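You operate a simulated robot arm through the tools that you are given. There is no shell and no other tool. Be economical: measure what you need, move in short steps, check, and stop when the job is done.

You run a simulated robot arm. Do the job below in one go: nothing can be reset, and whatever is moved stays where it is left.

JOB
Set the red snap on the strap with the press.
Fine: seat it in the die, thread the strap over its prong, bed back in, pull the lever.
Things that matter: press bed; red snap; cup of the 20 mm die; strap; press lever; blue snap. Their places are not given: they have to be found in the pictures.

Only the result counts: the job must be done as asked and must still hold three seconds after the hand-in. Knocking over, shifting, dropping, spilling or breaking anything else fails it.

ROBOT AND FRAMES
A 7-joint arm with a two-finger parallel gripper, fixed in place. Base frame: the origin is at the foot of the arm, x ahead of it, y to its left, z up; the work surface is at about z = 880. Units: mm, rad, N and s.
With the tool pointing down near the work surface it reaches from about 300 to 700 mm from the base axis. Its first joint turns from -1.152 to 1.152 rad. Payload 1.57 kg.
The TCP is the grasp point between the finger pads, 30 mm short of the fingertips. In the tool frame z runs along the fingers and y along their closing line. Largest opening 110 mm; finger width 24, thickness 12; the body of the gripper, 48 by 112 mm, starts 78 mm behind the TCP.
Orientation is told as [roll, pitch, yaw] about the base's x, y, z axes, in that order, counted from this pose: with the fingers straight down and closing along the base's y, the tool's x points along the base's -x, its y along +y and its z along -z.

CONTROLS
- The arm moves only by the tool move_arm. Its argument "targets" is a list of rows, each a list of 7 numbers: the shift along the base's x, y, z in mm, then the turn, a rotation vector about the base's x, y, z in rad, then the gripper command, from -1 (shut) to 1 (fully open), values between in proportion. In form: [[x, y, z, rx, ry, rz, claw], ...]. A call has 1 to 20 rows; each row shifts and turns the commanded pose from where the row before left it. Each row takes 0.2 s and may step no farther than 50 mm and 0.15 rad from the row before; otherwise, or with a gripper value out of range, the whole call is refused. Where a pose cannot be reached the arm comes as near as it can. A force on the tool above 90 N (or 10 N above the force at the start of the call, whichever is more), or a blocked arm, ends the call early, and 0.2 s more pass. Each finger travels about 108 mm/s and halts on what it meets, pressing with about 43 N; the grip force reading is that of the motor and also rises with nothing between the fingers. The clock runs only during rows and for 0.2 s after the last one: add rows that do not move to give the fingers time. It gives the time, the measured TCP pose, the force on the tool (base axes), the opening and the grip force at its end, in the units of the frame above (readings bear some noise).
- Cameras (640 x 400 px; columns grow to the right, rows downward): "scene" is fixed at [174.5, -394.3, 1422.4]; the picture's right is [0.70, -0.72, 0.00], its down [-0.28, -0.27, -0.92] and it looks along [0.66, 0.64, -0.39] (base axes); focal length 246 px, centre (320, 200). "wrist" rides on the gripper at [-36, 0, -80] in the tool frame; the picture's right is [0.00, -1.00, 0.00], its down [0.97, 0.00, -0.24] and it looks along [0.24, 0.00, 0.97] (tool axes); focal length 218 px, centre (320, 200).
- camera(camera): a new picture of that camera. No time passes.
- probe_pixels(camera, pixels): for up to 12 pixels [column, row] of the newest picture of that camera ("zoom" is the newest enlarged one), the place [x, y, z] in the base frame of the surface seen there, good to about 2 mm. No time passes.
- zoom(camera, box): a new picture of the part [left, top, right, bottom] of that camera's present view, enlarged. No time passes.
- sign_off(): hands the job in; it is judged then, once.

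Work in short steps. Measure before you move; look again where a grasp or a placing could have gone wrong, and mend it. You have 80 turns and 46 pictures in all, those below and enlarged ones among them. Open the gripper and draw the arm clear of the work before you hand the job in, unless the task says otherwise; then end with one line.

The tools are called after "Emit:" as a command line: name --pt "numbers of a row" for each row, then --argument value for the rest, lists and objects as JSON in quotes. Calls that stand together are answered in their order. move_arm: Moves the arm, as the interface text tells. Its arguments: {"type":"object","properties":{"targets":{"type":"array"}},"required":["targets"]} The other tools are called the same way: camera (camera) takes a picture; probe_pixels (camera, pixels) gives the place of the surface under pixels of a picture; zoom (camera, box) takes an enlarged picture of a part of a camera's view; sign_off () hands the job in.

At the start:

```text
time: 0.0
tcp_pos: [359.8, -34.2, 1327.5]
tool_rot: [-0.001, 0.001, 0.002]
ft_force: [-0.2, -0.8, -0.4]
grip_width: 110.1
gripper_force: 0.1
```

scene: 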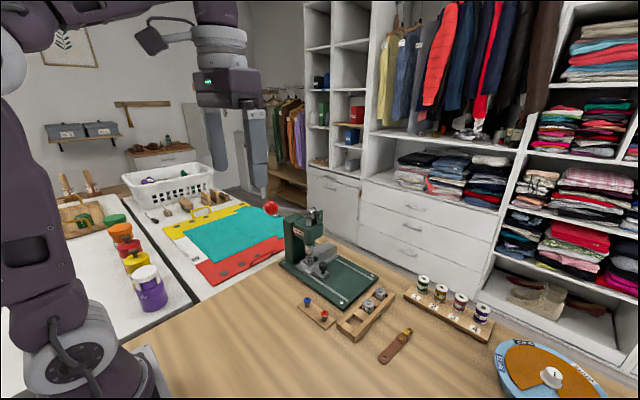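
wrist: 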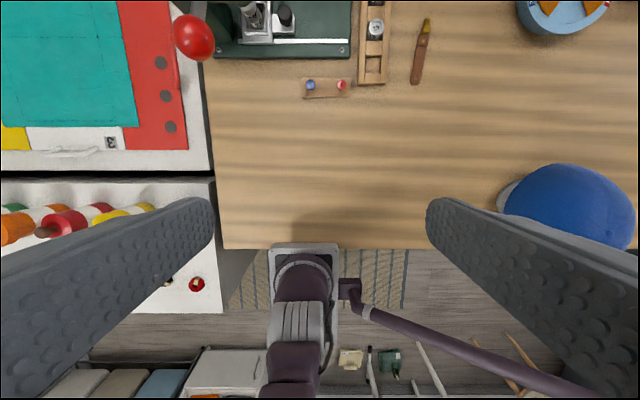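

The scene shows the green press around (325,265), snaps on a small board at (315,312), a die tray at (365,312), and the strap at (397,345). I zoom in to see the details.

Emit:
zoom --camera "scene" --box '[250, 190, 430, 370]'

Emit:
zoom --camera "wrist" --box '[160, 0, 460, 110]'

```text
2.22 times, centred on (340, 280) of scene
```

zoom: 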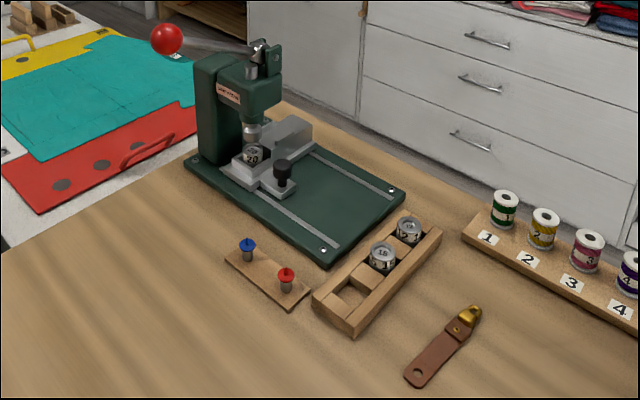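

```text
2.13 times, centred on (310, 55) of wrist
```

zoom: 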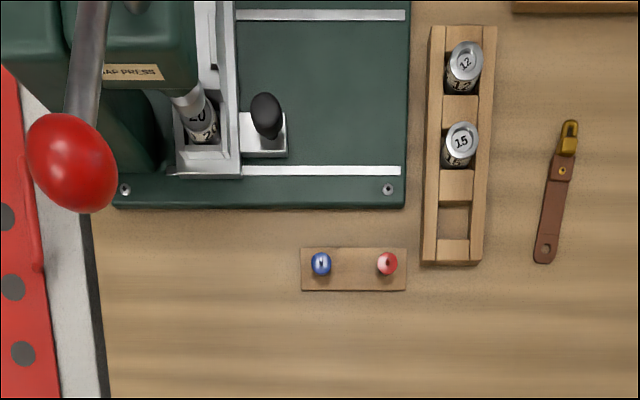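

The 20 die sits in a sliding bed under the ram, with a black knob at zoom (266,115). I probe key points on the wrist zoom.

Emit:
probe_pixels --camera "zoom" --pixels '[[266, 112], [275, 145], [320, 264], [387, 264], [350, 285], [570, 125], [562, 170], [545, 248], [205, 130], [400, 171], [400, 15], [70, 160]]'

Emit:
zoom --camera "scene" --box '[280, 205, 380, 300]'

```text
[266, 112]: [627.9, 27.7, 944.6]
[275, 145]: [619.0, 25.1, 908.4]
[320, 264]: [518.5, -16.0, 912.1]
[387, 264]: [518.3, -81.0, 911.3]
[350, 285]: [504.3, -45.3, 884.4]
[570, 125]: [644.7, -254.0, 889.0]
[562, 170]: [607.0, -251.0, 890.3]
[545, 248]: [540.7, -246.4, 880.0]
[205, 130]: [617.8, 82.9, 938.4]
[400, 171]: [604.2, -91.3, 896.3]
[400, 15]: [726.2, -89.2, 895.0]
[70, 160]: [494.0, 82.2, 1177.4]
```

```text
4.21 times, centred on (330, 252) of scene
```

zoom: 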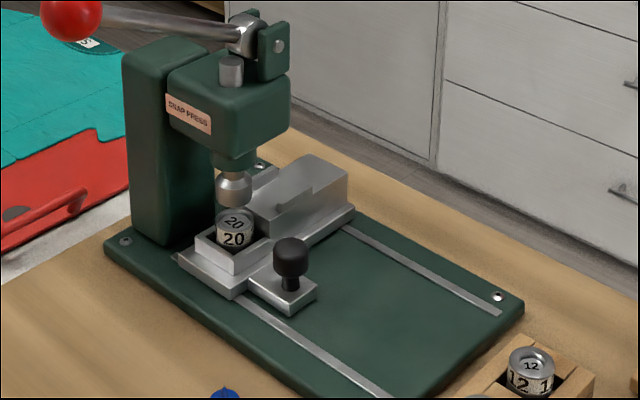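

Now I probe the die, ram, bed, block, lever ball and knob in this scene zoom.

Emit:
probe_pixels --camera "zoom" --pixels '[[234, 216], [236, 224], [232, 190], [235, 245], [290, 243], [292, 285], [280, 306], [300, 180], [238, 290], [70, 12], [246, 35], [232, 62]]'

Emit:
zoom --camera "scene" --box '[295, 280, 425, 370]'

```text
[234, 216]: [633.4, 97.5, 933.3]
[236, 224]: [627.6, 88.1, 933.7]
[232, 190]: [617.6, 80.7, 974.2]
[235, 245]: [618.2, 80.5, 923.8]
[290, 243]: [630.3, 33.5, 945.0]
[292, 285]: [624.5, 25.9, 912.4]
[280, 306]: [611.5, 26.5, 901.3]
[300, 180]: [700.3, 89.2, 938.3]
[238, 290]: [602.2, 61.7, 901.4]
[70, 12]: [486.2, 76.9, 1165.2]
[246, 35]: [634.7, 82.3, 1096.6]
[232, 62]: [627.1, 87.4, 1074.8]
```

```text
4.44 times, centred on (360, 325) of scene
```

zoom: 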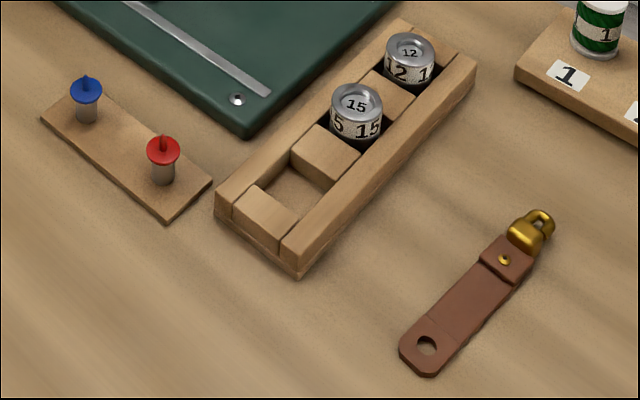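

The snaps sit prong-up on pegs, and the strap lies along x with its hole toward the robot. Now I check the press head's clearance near the knob and get more strap and snap dimensions.

Emit:
probe_pixels --camera "zoom" --pixels '[[427, 337], [427, 347], [404, 358], [432, 372], [505, 260], [481, 262], [527, 274], [526, 235], [163, 140], [149, 152], [179, 152], [163, 178]]'

Emit:
zoom --camera "scene" --box '[285, 200, 365, 260]'

```text
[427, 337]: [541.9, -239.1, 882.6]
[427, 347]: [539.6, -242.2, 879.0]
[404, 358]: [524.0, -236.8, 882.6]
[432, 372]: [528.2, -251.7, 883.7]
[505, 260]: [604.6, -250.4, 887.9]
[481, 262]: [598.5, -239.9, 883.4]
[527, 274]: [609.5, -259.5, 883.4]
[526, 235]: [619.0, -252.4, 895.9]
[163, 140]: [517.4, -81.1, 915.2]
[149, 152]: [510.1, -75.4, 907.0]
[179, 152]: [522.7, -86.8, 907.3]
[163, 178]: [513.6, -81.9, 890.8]
```

```text
6.67 times, centred on (325, 230) of scene
```

zoom: 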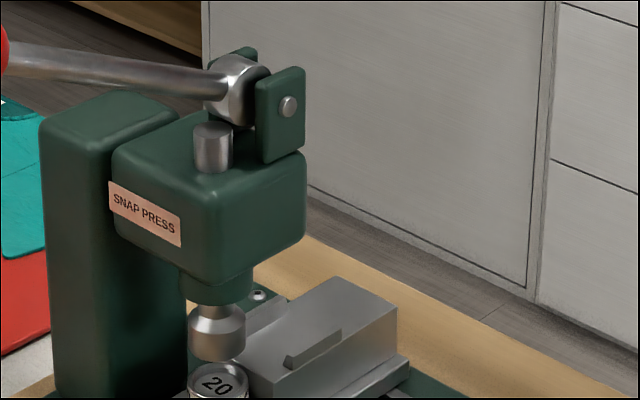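

Emit:
probe_pixels --camera "zoom" --pixels '[[195, 215], [195, 255], [270, 220], [215, 285], [218, 330], [215, 350], [310, 345], [340, 310], [280, 105], [240, 90], [100, 60], [300, 355]]'

```text
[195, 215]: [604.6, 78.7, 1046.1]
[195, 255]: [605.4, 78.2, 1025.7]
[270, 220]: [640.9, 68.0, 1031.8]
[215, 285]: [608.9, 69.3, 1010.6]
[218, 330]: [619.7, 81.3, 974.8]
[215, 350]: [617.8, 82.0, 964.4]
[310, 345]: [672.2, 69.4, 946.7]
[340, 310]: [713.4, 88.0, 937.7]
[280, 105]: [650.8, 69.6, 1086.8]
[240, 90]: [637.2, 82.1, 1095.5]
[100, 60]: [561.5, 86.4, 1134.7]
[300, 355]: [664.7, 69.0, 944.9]
```

The press head's near face is at y≈67, so I'll approach the knob from the -y side. The gripper is yawed -90° (fingers closing along x) and tilted so the body leans away from the head. First I move above and in front of it.

Emit:
move_arm --pt "24 -3 -24 0 0 -0.15 0" --pt "24 -3 -24 0 0 -0.15 0" --pt "24 -3 -24 0 0 -0.15 0" --pt "24 -3 -24 0 0 -0.15 -0.2" --pt "24 -3 -24 0 0 -0.15 -0.2" --pt "24 -3 -24 0 0 -0.15 -0.2" --pt "24 -3 -24 0 0 -0.15 -0.2" --pt "24 -3 -24 0 0 -0.15 -0.2" --pt "24 -3 -24 0 0 -0.15 -0.2" --pt "24 -3 -24 0 0 -0.15 -0.2" --pt "28 4 -30 0 0 -0.0728 -0.2" --pt "0 0 0 0.15 0 0 -0.2" --pt "0 0 0 0.15 0 0 -0.2" --pt "0 0 0 0 0 0 -0.2"

Emit:
camera --camera "wrist"

```text
time: 3.0
tcp_pos: [627.4, -61.8, 1057.5]
tool_rot: [0.001, 0.3, -1.573]
ft_force: [-0.2, 0.5, 0.6]
grip_width: 44.0
gripper_force: 0.0
```

```text
38 pictures are left
```

wrist: 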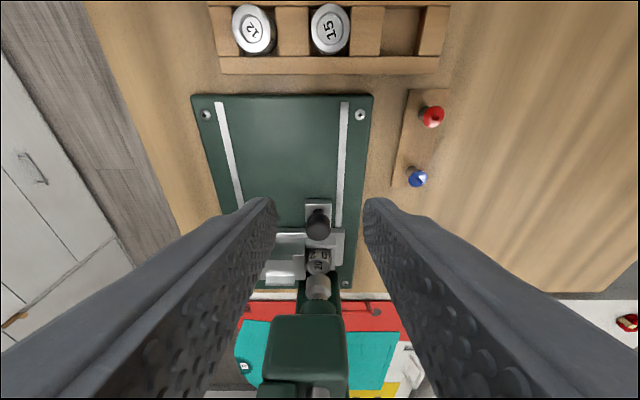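

The knob shows centred between the fingers at (318,225). I move along y, then descend along the tilted axis to (628,24,951).

Emit:
move_arm --pt "0.5 26 0 0 0 0 -0.2" --pt "0 26 0 0 0 0 -0.2" --pt "0 10 -33 0 0 0 -0.2" --pt "0 10 -33 0 0 0 -0.2" --pt "0 8 -25 0 0 0 -0.2" --pt "0 5 -15 0 0 0 -0.2" --pt "0 0 0 0 0 0 -0.2"

Emit:
camera --camera "wrist"

```text
time: 4.6
tcp_pos: [627.8, 23.8, 950.5]
tool_rot: [0.0, 0.299, -1.571]
ft_force: [0.1, 0.7, 0.6]
grip_width: 44.0
gripper_force: 0.0
```

```text
37 pictures are left
```

wrist: 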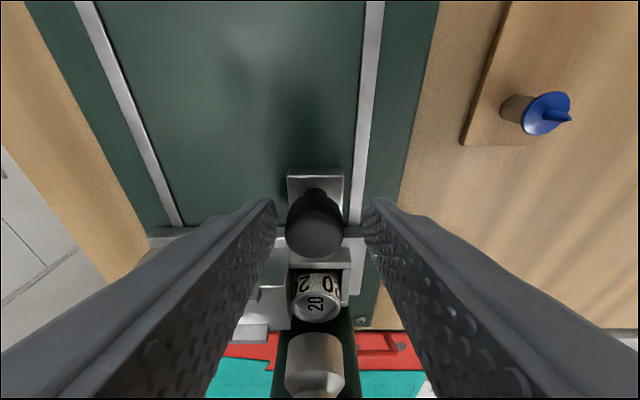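

The knob is between the fingertips; I close on it and pull -y in small steps.

Emit:
move_arm --pt "0 0 0 0 0 0 -0.6" --pt "0 0 0 0 0 0 -0.9" --pt "0 0 0 0 0 0 -0.9" --pt "0 -10 0 0 0 0 -0.9" --pt "0 -10 0 0 0 0 -0.9" --pt "0 -10 0 0 0 0 -0.9"

Emit:
zoom --camera "scene" --box '[270, 200, 390, 310]'

```text
time: 6.0
tcp_pos: [630.0, -7.5, 951.0]
tool_rot: [0.005, 0.299, -1.573]
ft_force: [41.9, 0.0, -22.1]
grip_width: 26.2
gripper_force: 36.9
```

```text
3.64 times, centred on (330, 255) of scene
```

zoom: 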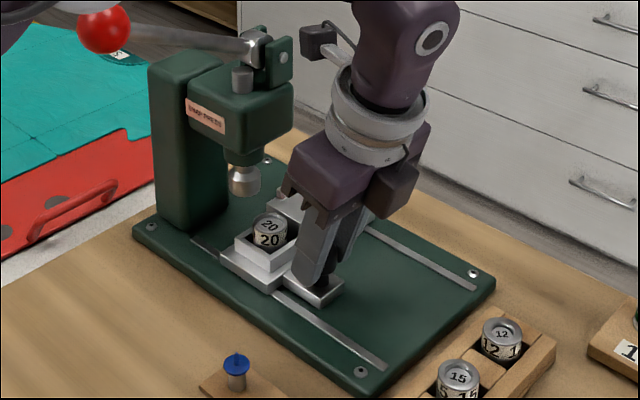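

The bed slides along. There is a 42 N sideways load, so I shift x by +2.5 and keep pulling.

Emit:
move_arm --pt "2.5 -8 0 0 0 0 -0.9" --pt "0 -10 0 0 0 0 -0.9" --pt "0 -10 0 0 0 0 -0.9" --pt "0 -10 0 0 0 0 -0.9" --pt "0 -10 0 0 0 0 -0.9" --pt "0 -10 0 0 0 0 -0.9"

```text
time: 7.4
tcp_pos: [630.5, -63.3, 950.9]
tool_rot: [0.002, 0.3, -1.573]
ft_force: [14.2, 0.2, -20.1]
grip_width: 26.0
gripper_force: 36.9
```

Still sliding freely; I continue in small steps toward the stop.

Emit:
move_arm --pt "0.5 -8 0 0 0 0 -0.9" --pt "0 -8 0 0 0 0 -0.9" --pt "0 -8 0 0 0 0 -0.9" --pt "0 -8 0 0 0 0 -0.9"

Emit:
zoom --camera "scene" --box '[270, 200, 390, 310]'

```text
time: 8.4
tcp_pos: [630.2, -92.5, 952.6]
tool_rot: [0.002, 0.304, -1.571]
ft_force: [-0.3, 30.8, 2.9]
grip_width: 26.0
gripper_force: 37.0
```

```text
3.64 times, centred on (330, 255) of scene
```

zoom: 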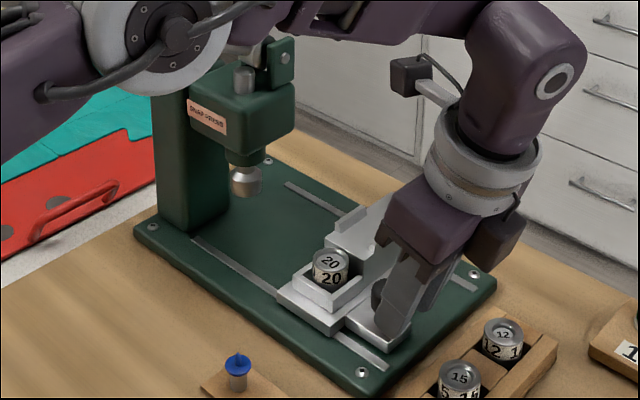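

Fy≈31 N means the bed is at its outer stop. I relax, release, and withdraw along the tool axis.

Emit:
move_arm --pt "0 3 -1 0 0 0 -0.9" --pt "0 0 0 0 0 0 -0.2" --pt "0 0 0 0 0 0 -0.2" --pt "0 -10 32 0 0 0 -0.2" --pt "0 -12 40 0 0 0 -0.2" --pt "0 -12 40 -0.15 0 0 -0.2" --pt "0 30 40 -0.15 0 0 -0.2" --pt "0 30 40 0 0 0 -0.2" --pt "-20 20 40 0 0 0 -0.2" --pt "-30 0 0 0 0 0 -0.2" --pt "0 0 0 0 0 0 -0.2"

Emit:
camera --camera "wrist"

Emit:
camera --camera "scene"

```text
time: 10.8
tcp_pos: [580.6, -48.7, 1182.5]
tool_rot: [0.0, 0.001, -1.572]
ft_force: [-0.6, 0.2, 0.4]
grip_width: 44.0
gripper_force: 0.0
```

```text
34 pictures are left
```

wrist: 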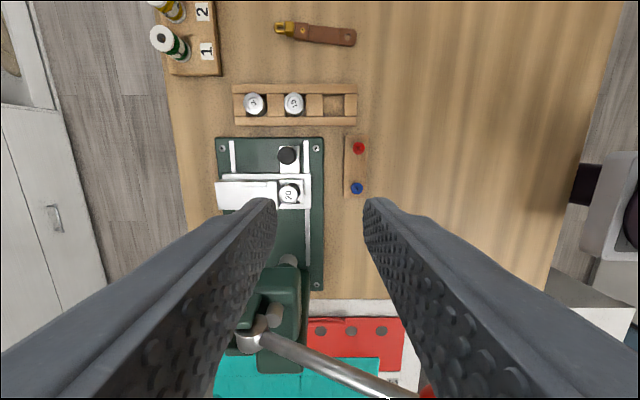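

```text
33 pictures are left
```

scene: 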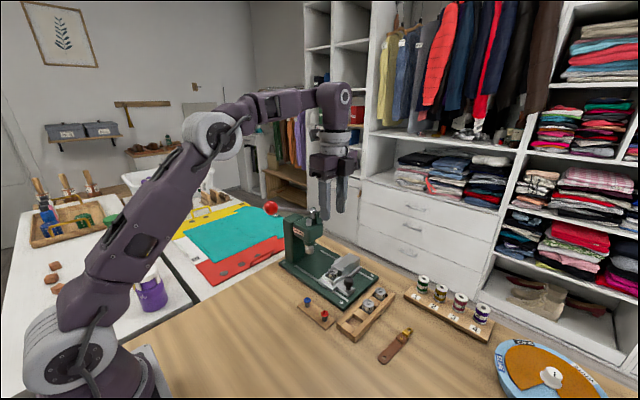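

The bed is out and everything else is unmoved. I zoom on the die/bed and the snap for detail.

Emit:
zoom --camera "wrist" --box '[205, 130, 375, 236]'

Emit:
probe_pixels --camera "zoom" --pixels '[[318, 241], [318, 210], [345, 240], [295, 240], [180, 230], [180, 190], [420, 165], [300, 95], [578, 68], [578, 58], [595, 68], [340, 165]]'

Emit:
zoom --camera "scene" --box '[320, 240, 390, 300]'

```text
3.76 times, centred on (290, 183) of wrist
```

zoom: 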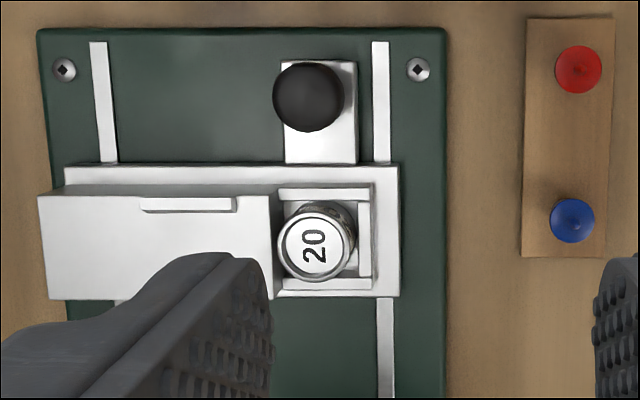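

```text
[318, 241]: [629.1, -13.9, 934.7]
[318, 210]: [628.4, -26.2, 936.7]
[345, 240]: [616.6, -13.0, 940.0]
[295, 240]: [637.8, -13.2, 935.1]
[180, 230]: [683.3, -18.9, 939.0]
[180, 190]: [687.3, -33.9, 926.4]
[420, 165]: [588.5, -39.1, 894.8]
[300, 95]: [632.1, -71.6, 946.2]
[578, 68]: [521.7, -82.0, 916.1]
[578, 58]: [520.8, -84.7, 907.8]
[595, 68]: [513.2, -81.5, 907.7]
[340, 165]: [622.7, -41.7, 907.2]
```

```text
6.67 times, centred on (355, 270) of scene
```

zoom: 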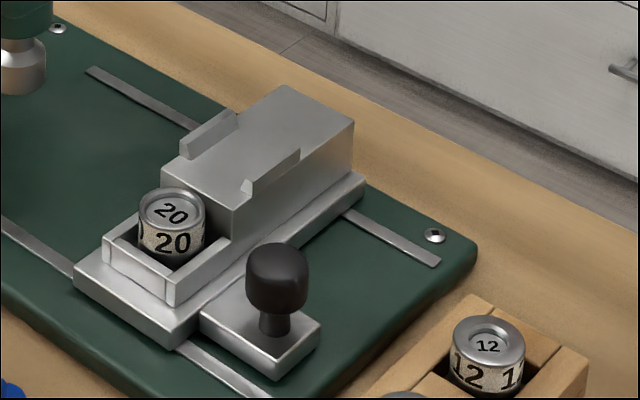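

The die's cup centre is near (629.5,-13.5), rim z≈940, and the red snap is at (518,-81). I hover over the red snap for a close look.

Emit:
move_arm --pt "-16 -8 -40 0 0 0 -0.4" --pt "-16 -8 -40 0 0 0 -0.4" --pt "-16 -8 -40 0 0 0 -0.4" --pt "-14 -8 -40 0 0 0 -0.4" --pt "0 0 0 0 0 0 -0.4"

Emit:
zoom --camera "wrist" --box '[240, 80, 400, 260]'

Emit:
zoom --camera "scene" --box '[295, 285, 345, 330]'

```text
time: 12.0
tcp_pos: [516.8, -78.6, 1021.8]
tool_rot: [-0.001, 0.0, -1.573]
ft_force: [-0.3, -0.7, -0.2]
grip_width: 32.9
gripper_force: 0.0
```

```text
2.22 times, centred on (320, 170) of wrist
```

zoom: 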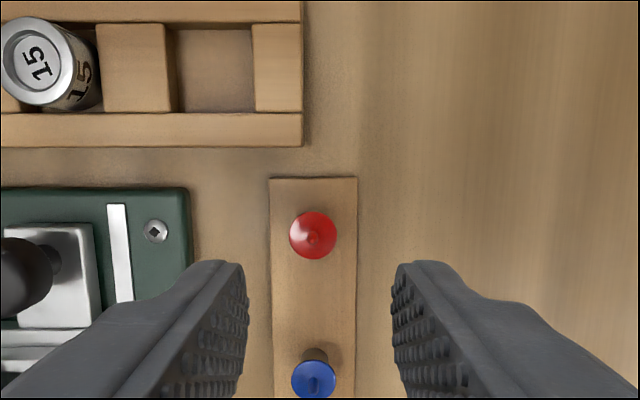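

```text
8.89 times, centred on (320, 308) of scene
```

zoom: 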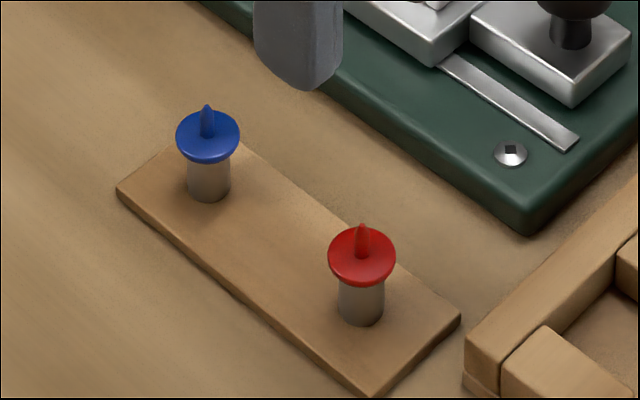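

Emit:
probe_pixels --camera "zoom" --pixels '[[362, 226], [362, 234], [361, 250], [362, 270], [335, 258], [390, 258], [362, 282], [362, 300], [345, 310], [378, 310], [360, 345], [362, 275]]'

```text
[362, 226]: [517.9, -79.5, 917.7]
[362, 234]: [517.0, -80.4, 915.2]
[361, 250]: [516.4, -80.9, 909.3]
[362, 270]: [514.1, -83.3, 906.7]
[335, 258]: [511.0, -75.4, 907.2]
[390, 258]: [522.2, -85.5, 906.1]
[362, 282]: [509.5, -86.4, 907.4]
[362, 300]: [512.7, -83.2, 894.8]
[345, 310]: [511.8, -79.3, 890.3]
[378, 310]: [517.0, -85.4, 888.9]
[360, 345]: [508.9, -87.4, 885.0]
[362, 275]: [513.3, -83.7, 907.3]
```

The disc top is at z≈907, radius ≈9, and the prong tip is at ≈917.5, centred at about (517,-80.5). I'll grip the prong so the disc can go fully into the cup. First I descend to just above it and check.

Emit:
move_arm --pt "0.2 -1.9 -30 0 0 0 -0.4" --pt "0 0 -30 0 0 0 -0.5" --pt "0 0 -15 0 0 0 -0.6" --pt "0 0 -8 0 0 0 -0.65" --pt "0 0 0 0 0 0 -0.65"

Emit:
zoom --camera "scene" --box '[295, 280, 351, 325]'

Emit:
zoom --camera "wrist" --box '[260, 140, 380, 240]'

```text
time: 13.2
tcp_pos: [518.2, -82.0, 939.8]
tool_rot: [-0.001, -0.001, -1.571]
ft_force: [0.1, -0.4, 0.1]
grip_width: 19.3
gripper_force: 0.0
```

```text
8.89 times, centred on (323, 302) of scene
```

zoom: 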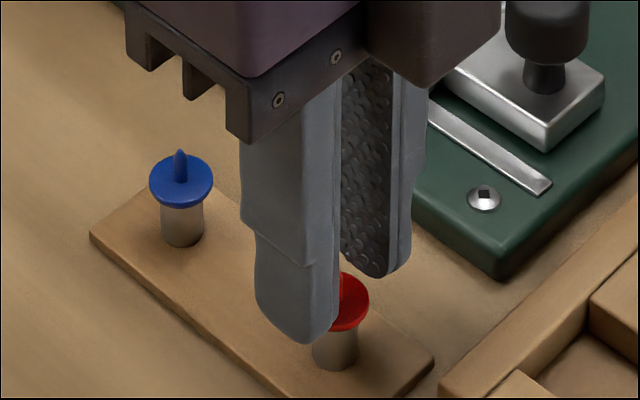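

```text
4.00 times, centred on (320, 190) of wrist
```

zoom: 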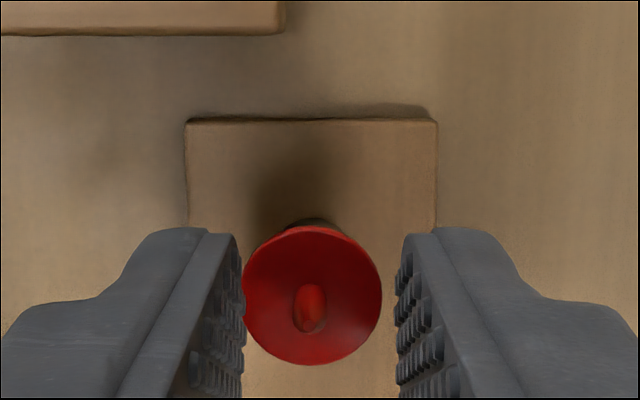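

The prong is about 1.2 mm to the +x side of centre and well placed along the finger width. I correct, close slowly, and check.

Emit:
move_arm --pt "1.2 0 -0.5 0 0 0 -0.65" --pt "0 0 0 0 0 0 -0.85" --pt "0 0 0 0 0 0 -1" --pt "0 0 0 0 0 0 -1" --pt "0 0 3 0 0 0 -1" --pt "0 0 5 0 0 0 -1"

Emit:
zoom --camera "scene" --box '[295, 280, 351, 325]'

```text
time: 14.6
tcp_pos: [519.3, -80.5, 946.9]
tool_rot: [-0.001, 0.0, -1.57]
ft_force: [-0.3, 0.3, -0.1]
grip_width: 0.7
gripper_force: 22.9
```

```text
8.89 times, centred on (323, 302) of scene
```

zoom: 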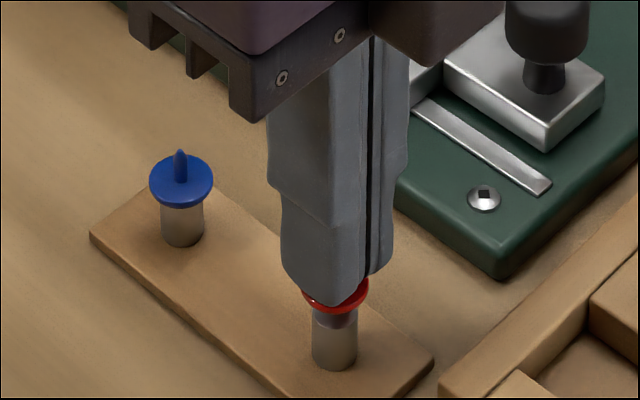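

The disc seems to have risen with the tips; I lift further to confirm.

Emit:
move_arm --pt "0 0 12 0 0 0 -1" --pt "0 0 12 0 0 0 -1" --pt "0 0 0 0 0 0 -1"

Emit:
zoom --camera "scene" --box '[295, 270, 351, 325]'

```text
time: 15.4
tcp_pos: [521.3, -81.3, 971.5]
tool_rot: [-0.001, 0.0, -1.574]
ft_force: [0.2, -0.2, 0.3]
grip_width: 0.9
gripper_force: 22.9
```

```text
7.27 times, centred on (323, 298) of scene
```

zoom: 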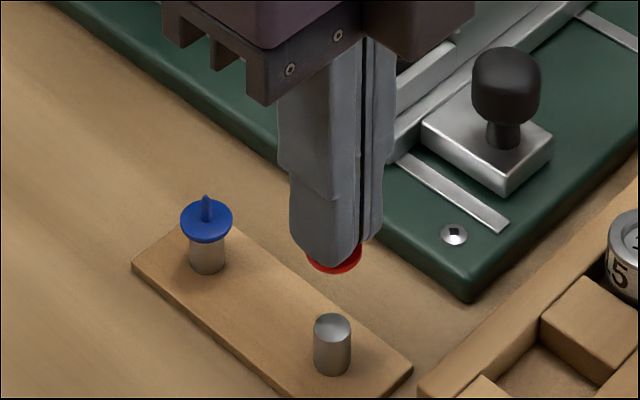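

The snap is held upright. I raise it and carry it over the die at (629.5,-13.5).

Emit:
move_arm --pt "0 0 25 0 0 0 -1" --pt "0 0 25 0 0 0 -1" --pt "22 14 0 0 0 0 -1" --pt "22 14 0 0 0 0 -1" --pt "22 14 0 0 0 0 -1" --pt "22 13 0 0 0 0 -1" --pt "21 13 0 0 0 0 -1" --pt "0 0 -18 0 0 0 -1" --pt "0 0 -18 0 0 0 -1" --pt "0 0 0 0 0 0 -1"

Emit:
zoom --camera "scene" --box '[310, 225, 380, 290]'

Emit:
zoom --camera "wrist" --box '[250, 130, 390, 240]'

```text
time: 17.6
tcp_pos: [629.7, -12.2, 984.1]
tool_rot: [0.001, 0.0, -1.571]
ft_force: [0.7, -0.3, -0.1]
grip_width: 0.5
gripper_force: 22.7
```

```text
6.15 times, centred on (345, 258) of scene
```

zoom: 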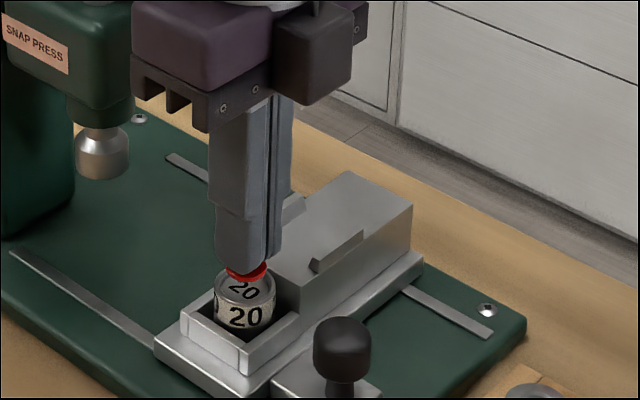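

```text
3.64 times, centred on (320, 185) of wrist
```

zoom: 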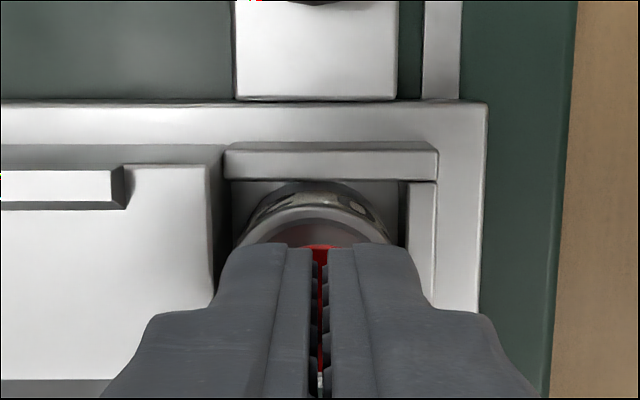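

I probe the visible die rim and the disc edge to get the offset.

Emit:
probe_pixels --camera "zoom" --pixels '[[315, 210], [265, 232], [368, 232], [315, 225], [290, 212], [340, 212], [318, 247], [306, 247], [332, 247]]'

Emit:
zoom --camera "scene" --box '[326, 260, 350, 280]'

```text
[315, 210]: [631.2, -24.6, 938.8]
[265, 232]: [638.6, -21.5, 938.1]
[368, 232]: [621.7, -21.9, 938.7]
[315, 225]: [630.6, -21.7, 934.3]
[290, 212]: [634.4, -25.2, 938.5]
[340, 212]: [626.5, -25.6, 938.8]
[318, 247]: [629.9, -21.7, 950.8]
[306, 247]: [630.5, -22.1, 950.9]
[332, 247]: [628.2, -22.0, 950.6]
```

```text
16.00 times, centred on (338, 270) of scene
```

zoom: 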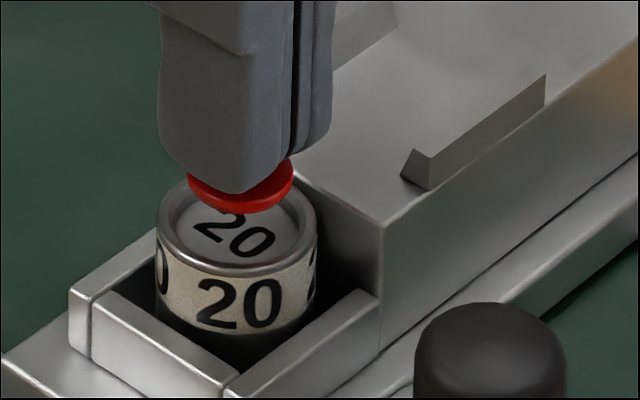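

Die centre ≈(630.2,-11.2), disc centre ≈(629.9,-12), disc Ø20 in a ≈24 mm cup. I nudge +0.9 in y, lower 10 mm, and check.

Emit:
move_arm --pt "0 0.9 -4 0 0 0 -1" --pt "0 0 -4 0 0 0 -1" --pt "0 0 -2 0 0 0 -1" --pt "0 0 0 0 0 0 -1"

Emit:
zoom --camera "scene" --box '[326, 260, 350, 280]'

```text
time: 18.6
tcp_pos: [628.5, -12.1, 974.0]
tool_rot: [-0.002, 0.0, -1.571]
ft_force: [0.5, -1.1, 0.6]
grip_width: 0.5
gripper_force: 22.6
```

```text
16.00 times, centred on (338, 270) of scene
```

zoom: 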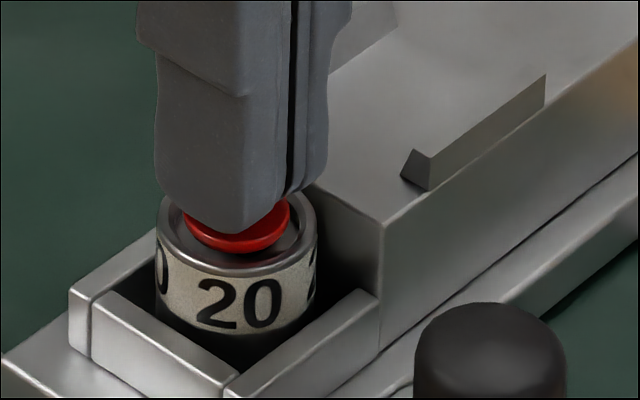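

The disc is centred above the cup floor, roughly 2 mm to go. I lower in small steps and watch the force.

Emit:
move_arm --pt "0 0 -1 0 0 0 -1" --pt "0 0 -1 0 0 0 -1" --pt "0 0 0 0 0 0 -1"

Emit:
zoom --camera "scene" --box '[326, 260, 350, 280]'

```text
time: 19.4
tcp_pos: [630.0, -11.0, 972.6]
tool_rot: [0.002, -0.002, -1.571]
ft_force: [0.2, 0.5, 0.0]
grip_width: 0.5
gripper_force: 23.2
```

```text
16.00 times, centred on (338, 270) of scene
```

zoom: 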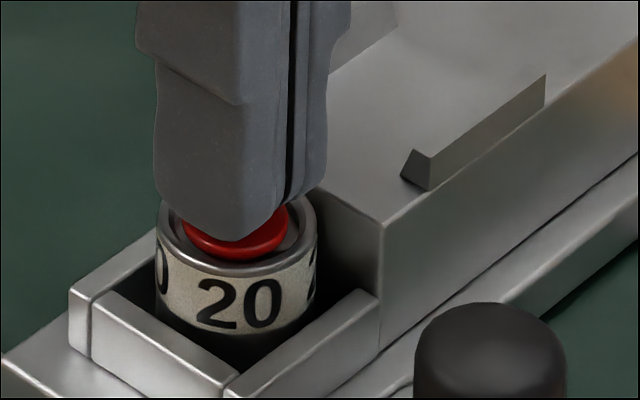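

Emit:
move_arm --pt "0 0 -0.8 0 0 0 -1" --pt "0 0 0 0 0 0 -1"

```text
time: 20.0
tcp_pos: [629.5, -11.8, 971.9]
tool_rot: [0.0, 0.001, -1.571]
ft_force: [0.5, 0.8, 0.5]
grip_width: 0.6
gripper_force: 23.0
```

Still no contact; one more small step, then I open gently a little, and withdraw upward.

Emit:
move_arm --pt "0 0 -0.8 0 0 0 -1" --pt "0 0 0 0 0 0 -0.92" --pt "0 0 0 0 0 0 -0.85" --pt "0 0 0 0 0 0 -0.75" --pt "0 0 0 0 0 0 -0.75" --pt "0 0 15 0 0 0 -0.75" --pt "0 0 40 0 0 0 -0.75" --pt "0 0 40 0 0 0 -0.5" --pt "0 0 40 0 0 0 -0.5" --pt "0 0 0 0 0 0 -0.5"

Emit:
zoom --camera "scene" --box '[320, 250, 360, 280]'

Emit:
zoom --camera "wrist" --box '[260, 130, 380, 230]'

```text
time: 22.2
tcp_pos: [630.6, -12.5, 1108.1]
tool_rot: [-0.001, -0.001, -1.573]
ft_force: [-0.4, -0.4, 0.9]
grip_width: 27.6
gripper_force: 0.0
```

```text
13.33 times, centred on (340, 265) of scene
```

zoom: 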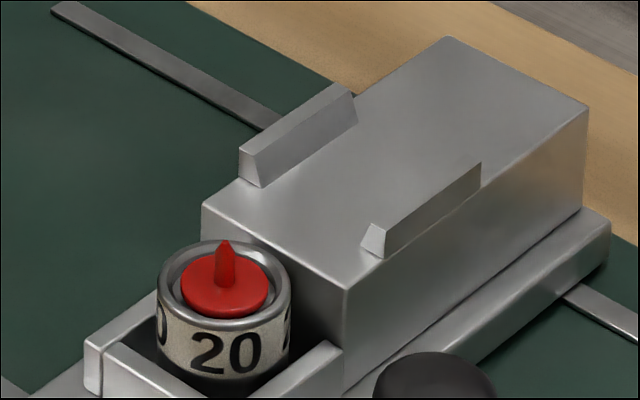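

```text
4.00 times, centred on (320, 180) of wrist
```

zoom: 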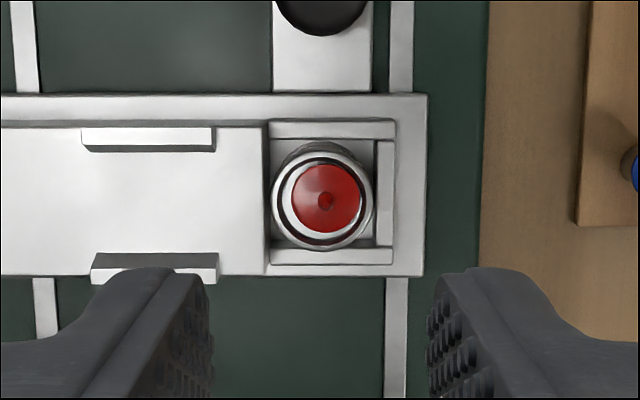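

The red snap is seated prong-up in the die cup. I probe the prong, cup, block and ribs for strap placement.

Emit:
probe_pixels --camera "zoom" --pixels '[[326, 200], [326, 185], [345, 215], [305, 215], [284, 205], [365, 205], [258, 200], [84, 133], [212, 133], [95, 265], [215, 265], [5, 200]]'

Emit:
zoom --camera "scene" --box '[320, 250, 360, 280]'

Emit:
probe_pixels --camera "zoom" --pixels '[[225, 243], [225, 265], [225, 300], [190, 283], [262, 283], [340, 285], [585, 108], [450, 42], [205, 205], [263, 185], [365, 245], [400, 150]]'

```text
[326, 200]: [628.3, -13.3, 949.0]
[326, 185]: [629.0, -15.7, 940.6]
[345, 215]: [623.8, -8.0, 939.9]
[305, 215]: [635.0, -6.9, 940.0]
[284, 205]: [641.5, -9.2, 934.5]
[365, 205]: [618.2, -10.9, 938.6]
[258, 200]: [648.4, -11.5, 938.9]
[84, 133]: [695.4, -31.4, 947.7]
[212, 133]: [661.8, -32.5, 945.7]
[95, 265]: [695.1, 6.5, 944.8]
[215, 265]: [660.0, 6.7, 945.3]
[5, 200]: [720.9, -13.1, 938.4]
```

```text
13.33 times, centred on (340, 265) of scene
```

zoom: 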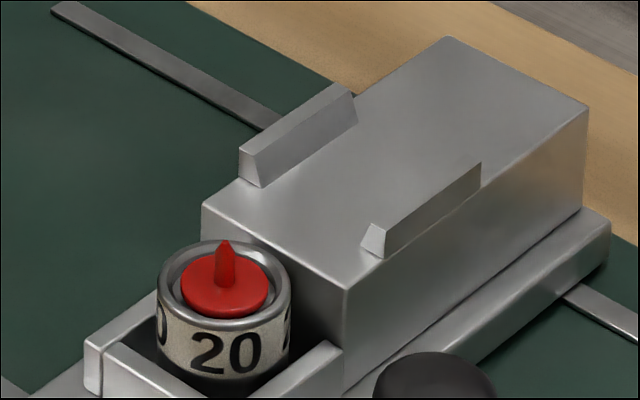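

```text
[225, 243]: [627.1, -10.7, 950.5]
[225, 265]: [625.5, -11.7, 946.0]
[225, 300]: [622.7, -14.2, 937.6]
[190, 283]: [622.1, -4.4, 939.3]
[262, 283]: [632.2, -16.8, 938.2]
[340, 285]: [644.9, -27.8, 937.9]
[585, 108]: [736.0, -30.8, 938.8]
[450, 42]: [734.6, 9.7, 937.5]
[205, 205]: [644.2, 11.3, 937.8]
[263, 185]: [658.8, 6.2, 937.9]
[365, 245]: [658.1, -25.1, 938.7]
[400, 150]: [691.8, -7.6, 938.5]
```

The prong tip is about (628.3,-11.7,951) and the block top about z 938.5, with ribs at x 660–695. I go over the strap with yaw back to 0 to inspect it.

Emit:
move_arm --pt "-5 -24 0 0 0 0.15 -0.4" --pt "-5 -24 0 0 0 0.15 -0.4" --pt "-5 -24 0 0 0 0.15 -0.4" --pt "-5 -24 0 0 0 0.15 -0.4" --pt "-5 -24 0 0 0 0.15 -0.4" --pt "-5 -24 0 0 0 0.15 -0.4" --pt "-5 -24 0 0 0 0.15 -0.4" --pt "-5 -24 0 0 0 0.15 -0.4" --pt "-5 -24 -30 0 0 0.15 -0.4" --pt "-5 -20 -30 0 0 0.15 -0.4" --pt "0 0 -40 0 0 0.0708 -0.4" --pt "0 0 0 0 0 0 -0.4"

Emit:
zoom --camera "wrist" --box '[220, 60, 420, 280]'

Emit:
zoom --camera "scene" --box '[370, 315, 430, 370]'

```text
time: 24.8
tcp_pos: [579.3, -248.5, 1007.3]
tool_rot: [0.0, 0.0, 0.002]
ft_force: [-1.0, 0.0, 0.2]
grip_width: 33.0
gripper_force: 0.1
```

```text
1.82 times, centred on (320, 170) of wrist
```

zoom: 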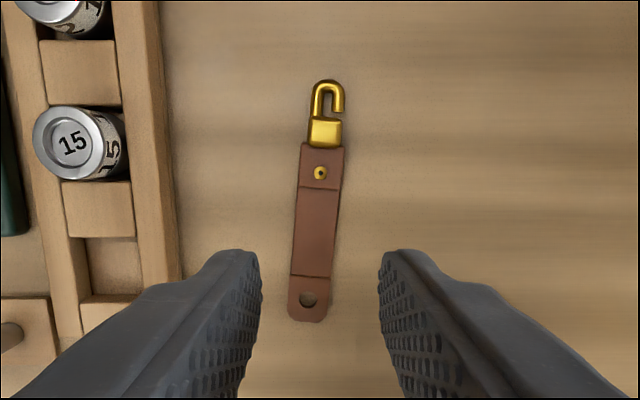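

```text
7.27 times, centred on (400, 342) of scene
```

zoom: 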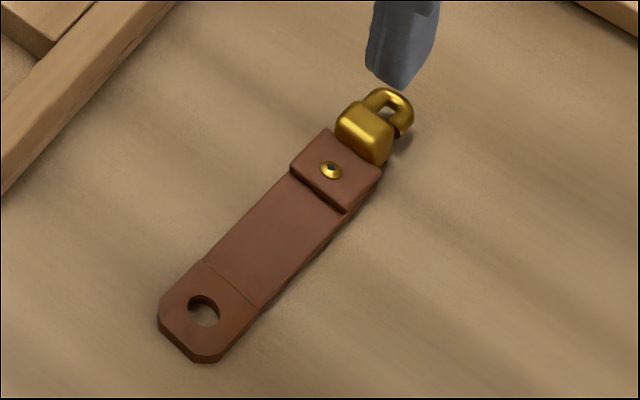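

Emit:
probe_pixels --camera "zoom" --pixels '[[188, 310], [219, 312], [203, 294], [203, 326], [203, 312], [205, 262], [257, 305], [330, 130], [381, 170], [330, 170], [365, 125], [280, 320]]'

Emit:
zoom --camera "wrist" --box '[280, 90, 360, 240]'

Emit:
probe_pixels --camera "wrist" --pixels '[[309, 225]]'

```text
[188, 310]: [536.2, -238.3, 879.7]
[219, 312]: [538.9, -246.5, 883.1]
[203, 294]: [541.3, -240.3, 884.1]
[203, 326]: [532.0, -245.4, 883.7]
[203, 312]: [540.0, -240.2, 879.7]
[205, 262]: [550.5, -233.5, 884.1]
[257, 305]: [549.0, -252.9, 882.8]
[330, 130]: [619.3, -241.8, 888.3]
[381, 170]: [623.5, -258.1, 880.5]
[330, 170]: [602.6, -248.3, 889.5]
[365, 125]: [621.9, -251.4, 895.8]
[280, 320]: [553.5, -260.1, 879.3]
```

```text
2.67 times, centred on (320, 165) of wrist
```

zoom: 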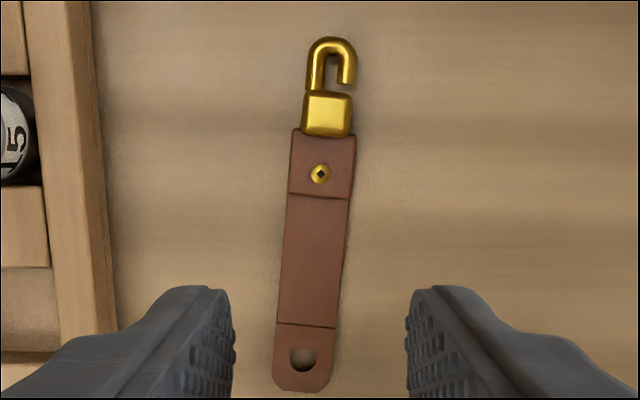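

```text
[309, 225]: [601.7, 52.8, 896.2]
```

Emit:
probe_pixels --camera "zoom" --pixels '[[302, 348], [302, 370], [290, 359], [315, 359], [302, 359], [286, 260], [342, 260], [293, 165], [352, 165], [320, 173], [305, 115], [350, 115]]'

```text
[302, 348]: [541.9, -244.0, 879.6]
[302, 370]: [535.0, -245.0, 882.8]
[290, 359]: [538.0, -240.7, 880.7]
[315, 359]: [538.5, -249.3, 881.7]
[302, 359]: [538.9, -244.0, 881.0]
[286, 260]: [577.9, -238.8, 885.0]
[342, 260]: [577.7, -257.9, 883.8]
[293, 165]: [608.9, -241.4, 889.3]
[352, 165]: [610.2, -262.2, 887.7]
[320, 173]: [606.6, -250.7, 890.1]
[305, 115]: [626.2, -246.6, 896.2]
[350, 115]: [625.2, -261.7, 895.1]
```

The strap hole is ≈(538.2,-244.8), with yaw ≈ -0.088, width 20 and thickness ≈4. I'll grip the edges about 14 mm behind the hole, which clears the ribs and stays in reach. I'll descend to just above first.

Emit:
move_arm --pt "-14 1.2 -25 0 0 -0.088 -0.4" --pt "-13.2 1.3 -25 0 0 0 -0.4" --pt "0 0 -25 0 0 0 -0.4" --pt "0 0 -12 0 0 0 -0.4" --pt "0 0 0 0 0 0 -0.4" --pt "0 0 0 0 0 0 -0.4"

Emit:
zoom --camera "wrist" --box '[230, 70, 410, 260]'

Emit:
zoom --camera "scene" --box '[365, 310, 425, 370]'

```text
time: 26.2
tcp_pos: [552.6, -247.1, 921.0]
tool_rot: [0.0, 0.0, -0.089]
ft_force: [0.4, -1.2, -0.2]
grip_width: 32.8
gripper_force: 0.0
```

```text
2.11 times, centred on (320, 165) of wrist
```

zoom: 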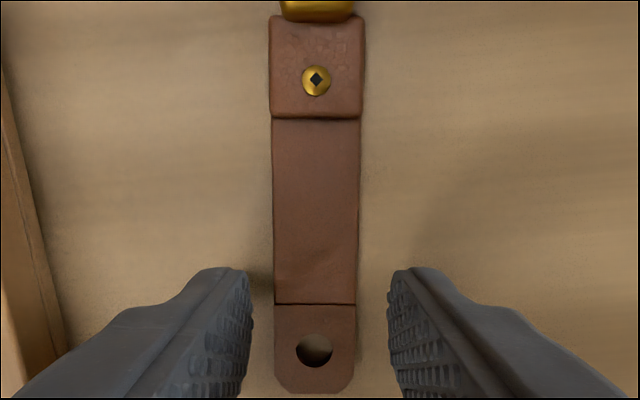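

```text
6.67 times, centred on (395, 340) of scene
```

zoom: 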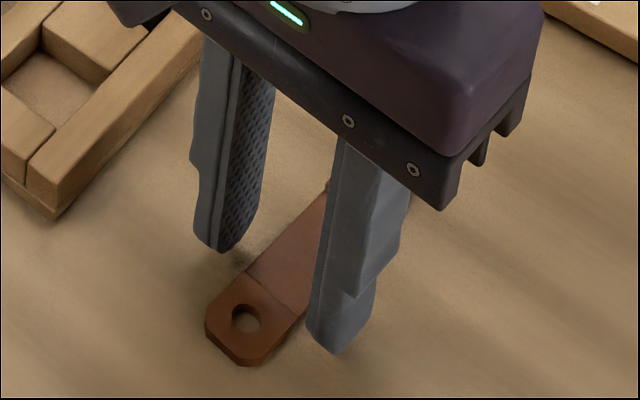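

Alignment is good (strap ~1 mm left of centre). I descend to about 1.2 mm above the table, and close.

Emit:
move_arm --pt "0 0.8 -5 0 0 0 -0.4" --pt "0 0 -4.5 0 0 0 -0.4" --pt "0 0 0 0 0 0 -0.4"

```text
time: 27.0
tcp_pos: [553.6, -244.2, 910.9]
tool_rot: [0.0, 0.0, -0.088]
ft_force: [0.1, 0.0, -0.9]
grip_width: 33.2
gripper_force: 0.1
```

Emit:
move_arm --pt "0 0 0 0 0 0 -0.7" --pt "0 0 0 0 0 0 -1" --pt "0 0 0 0 0 0 -1" --pt "0 0 3 0 0 0 -1" --pt "0 0 12 0 0 0 -1" --pt "0 0 0 0 0 0 -1"

Emit:
zoom --camera "scene" --box '[365, 300, 425, 370]'

```text
time: 28.4
tcp_pos: [552.4, -244.6, 925.4]
tool_rot: [-0.001, 0.0, -0.089]
ft_force: [0.4, -0.8, 0.1]
grip_width: 20.8
gripper_force: 33.9
```

```text
5.71 times, centred on (395, 335) of scene
```

zoom: 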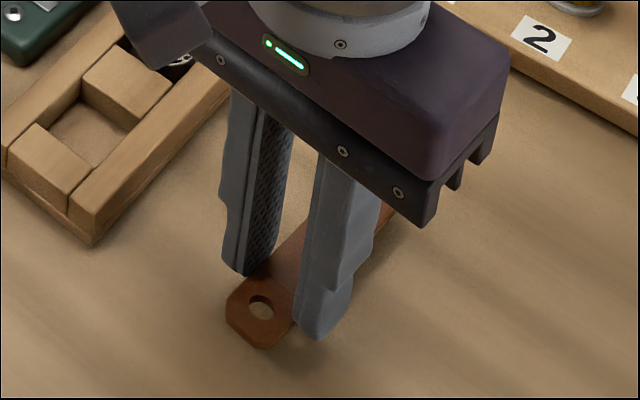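

The strap is held. I lift it, straighten the yaw, and carry it high toward the die, stopping short over it to measure.

Emit:
move_arm --pt "0 0 30 0 0 0.088 -1" --pt "0 0 30 0 0 0 -1" --pt "0 0 25 0 0 0 -1" --pt "10 26 0 0 0 0 -1" --pt "10 26 0 0 0 0 -1" --pt "10 26 0 0 0 0 -1" --pt "10 26 0 0 0 0 -1" --pt "10 26 0 0 0 0 -1" --pt "10 26 0 0 0 0 -1" --pt "10 26 0 0 0 0 -1" --pt "10 26 0 0 0 0 -1" --pt "9 25 0 0 0 0 -1" --pt "0 0 0 0 0 0 -1"

Emit:
zoom --camera "scene" --box '[310, 225, 380, 290]'

Emit:
zoom --camera "wrist" --box '[250, 60, 390, 260]'

```text
time: 31.2
tcp_pos: [641.5, -10.4, 1009.9]
tool_rot: [0.0, 0.0, -0.001]
ft_force: [-0.1, 0.9, -0.3]
grip_width: 20.9
gripper_force: 34.0
```

```text
6.15 times, centred on (345, 258) of scene
```

zoom: 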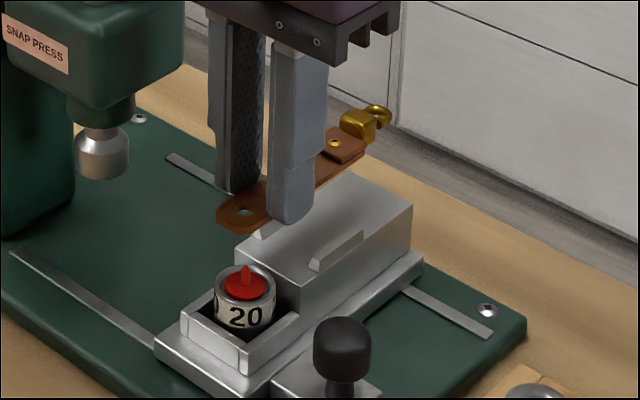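

```text
2.00 times, centred on (320, 160) of wrist
```

zoom: 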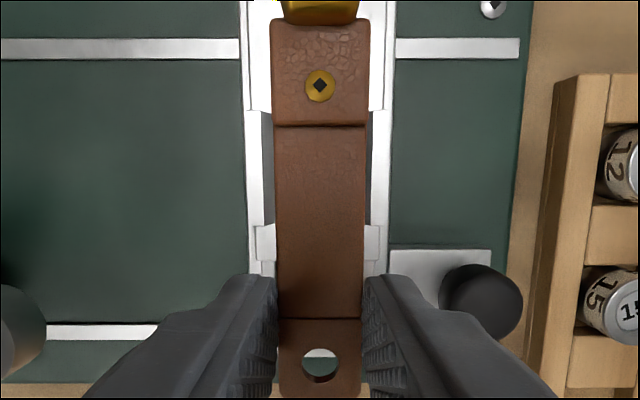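

The strap is held straight. I zoom on the hole and prong to get both positions.

Emit:
zoom --camera "scene" --box '[326, 252, 362, 280]'

Emit:
probe_pixels --camera "zoom" --pixels '[[160, 98], [160, 98]]'

```text
14.29 times, centred on (344, 266) of scene
```

zoom: 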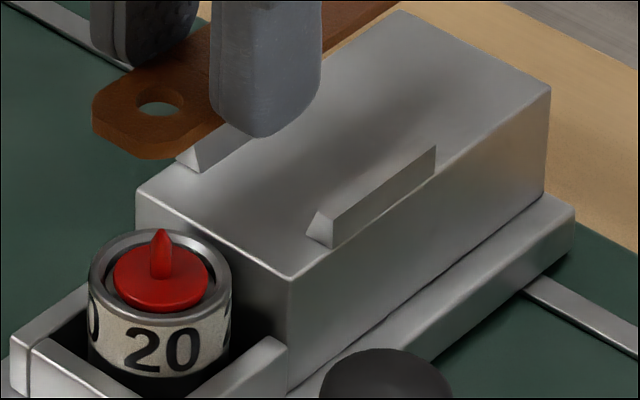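

```text
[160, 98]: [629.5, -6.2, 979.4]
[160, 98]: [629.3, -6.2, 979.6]
```

Emit:
probe_pixels --camera "zoom" --pixels '[[130, 102], [191, 102], [160, 83], [160, 121], [155, 240], [168, 240], [161, 234], [112, 282], [211, 282], [161, 250], [161, 308], [140, 140]]'

Emit:
zoom --camera "wrist" --box '[290, 210, 350, 260]'

Emit:
probe_pixels --camera "zoom" --pixels '[[318, 130], [318, 350], [215, 230], [425, 230], [318, 270], [318, 190]]'

```text
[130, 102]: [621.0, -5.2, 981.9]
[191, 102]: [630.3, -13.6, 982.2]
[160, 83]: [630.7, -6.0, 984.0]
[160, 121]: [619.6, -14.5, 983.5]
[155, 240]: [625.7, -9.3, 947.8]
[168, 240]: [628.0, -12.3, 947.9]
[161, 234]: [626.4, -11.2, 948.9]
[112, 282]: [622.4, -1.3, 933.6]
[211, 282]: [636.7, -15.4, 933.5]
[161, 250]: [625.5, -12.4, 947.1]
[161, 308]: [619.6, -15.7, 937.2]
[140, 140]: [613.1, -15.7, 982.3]
```

```text
8.00 times, centred on (320, 235) of wrist
```

zoom: 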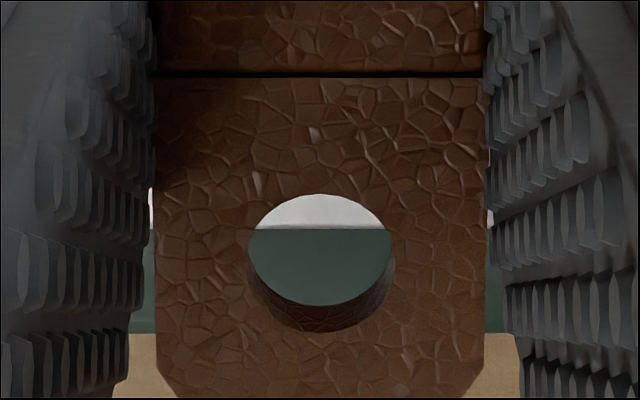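

```text
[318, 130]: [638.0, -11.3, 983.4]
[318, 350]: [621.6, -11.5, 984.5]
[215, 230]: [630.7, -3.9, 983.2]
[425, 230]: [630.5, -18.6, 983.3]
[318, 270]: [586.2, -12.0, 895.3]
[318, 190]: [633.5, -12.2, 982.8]
```

Estimated hole offset to the prong is about (+1.4,-0.5); the hole is Ø10, so there is good tolerance. I correct and lower to just above the prong tip.

Emit:
move_arm --pt "1.4 -0.5 -8 0 0 0 -1" --pt "0 0 -8 0 0 0 -1" --pt "0 0 -8 0 0 0 -1" --pt "0 0 0 0 0 0 -1"

Emit:
zoom --camera "scene" --box '[322, 255, 352, 280]'

Emit:
zoom --camera "wrist" --box '[290, 210, 350, 260]'

```text
time: 32.2
tcp_pos: [641.2, -12.4, 986.0]
tool_rot: [0.0, 0.001, -0.002]
ft_force: [-0.4, 0.4, 0.0]
grip_width: 20.9
gripper_force: 33.9
```

```text
16.00 times, centred on (337, 268) of scene
```

zoom: 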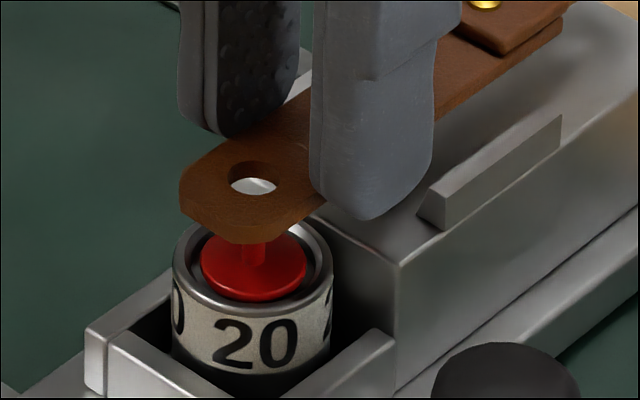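

```text
8.00 times, centred on (320, 235) of wrist
```

zoom: 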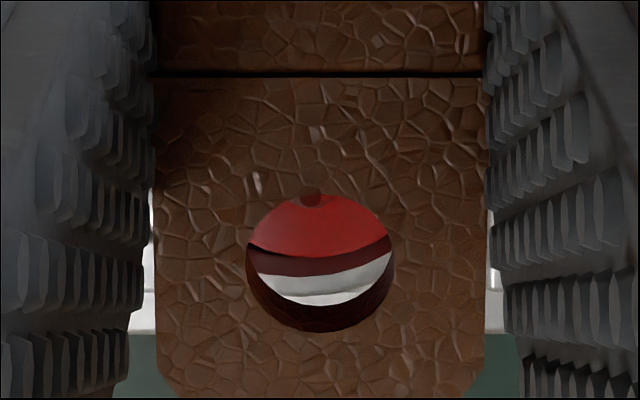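

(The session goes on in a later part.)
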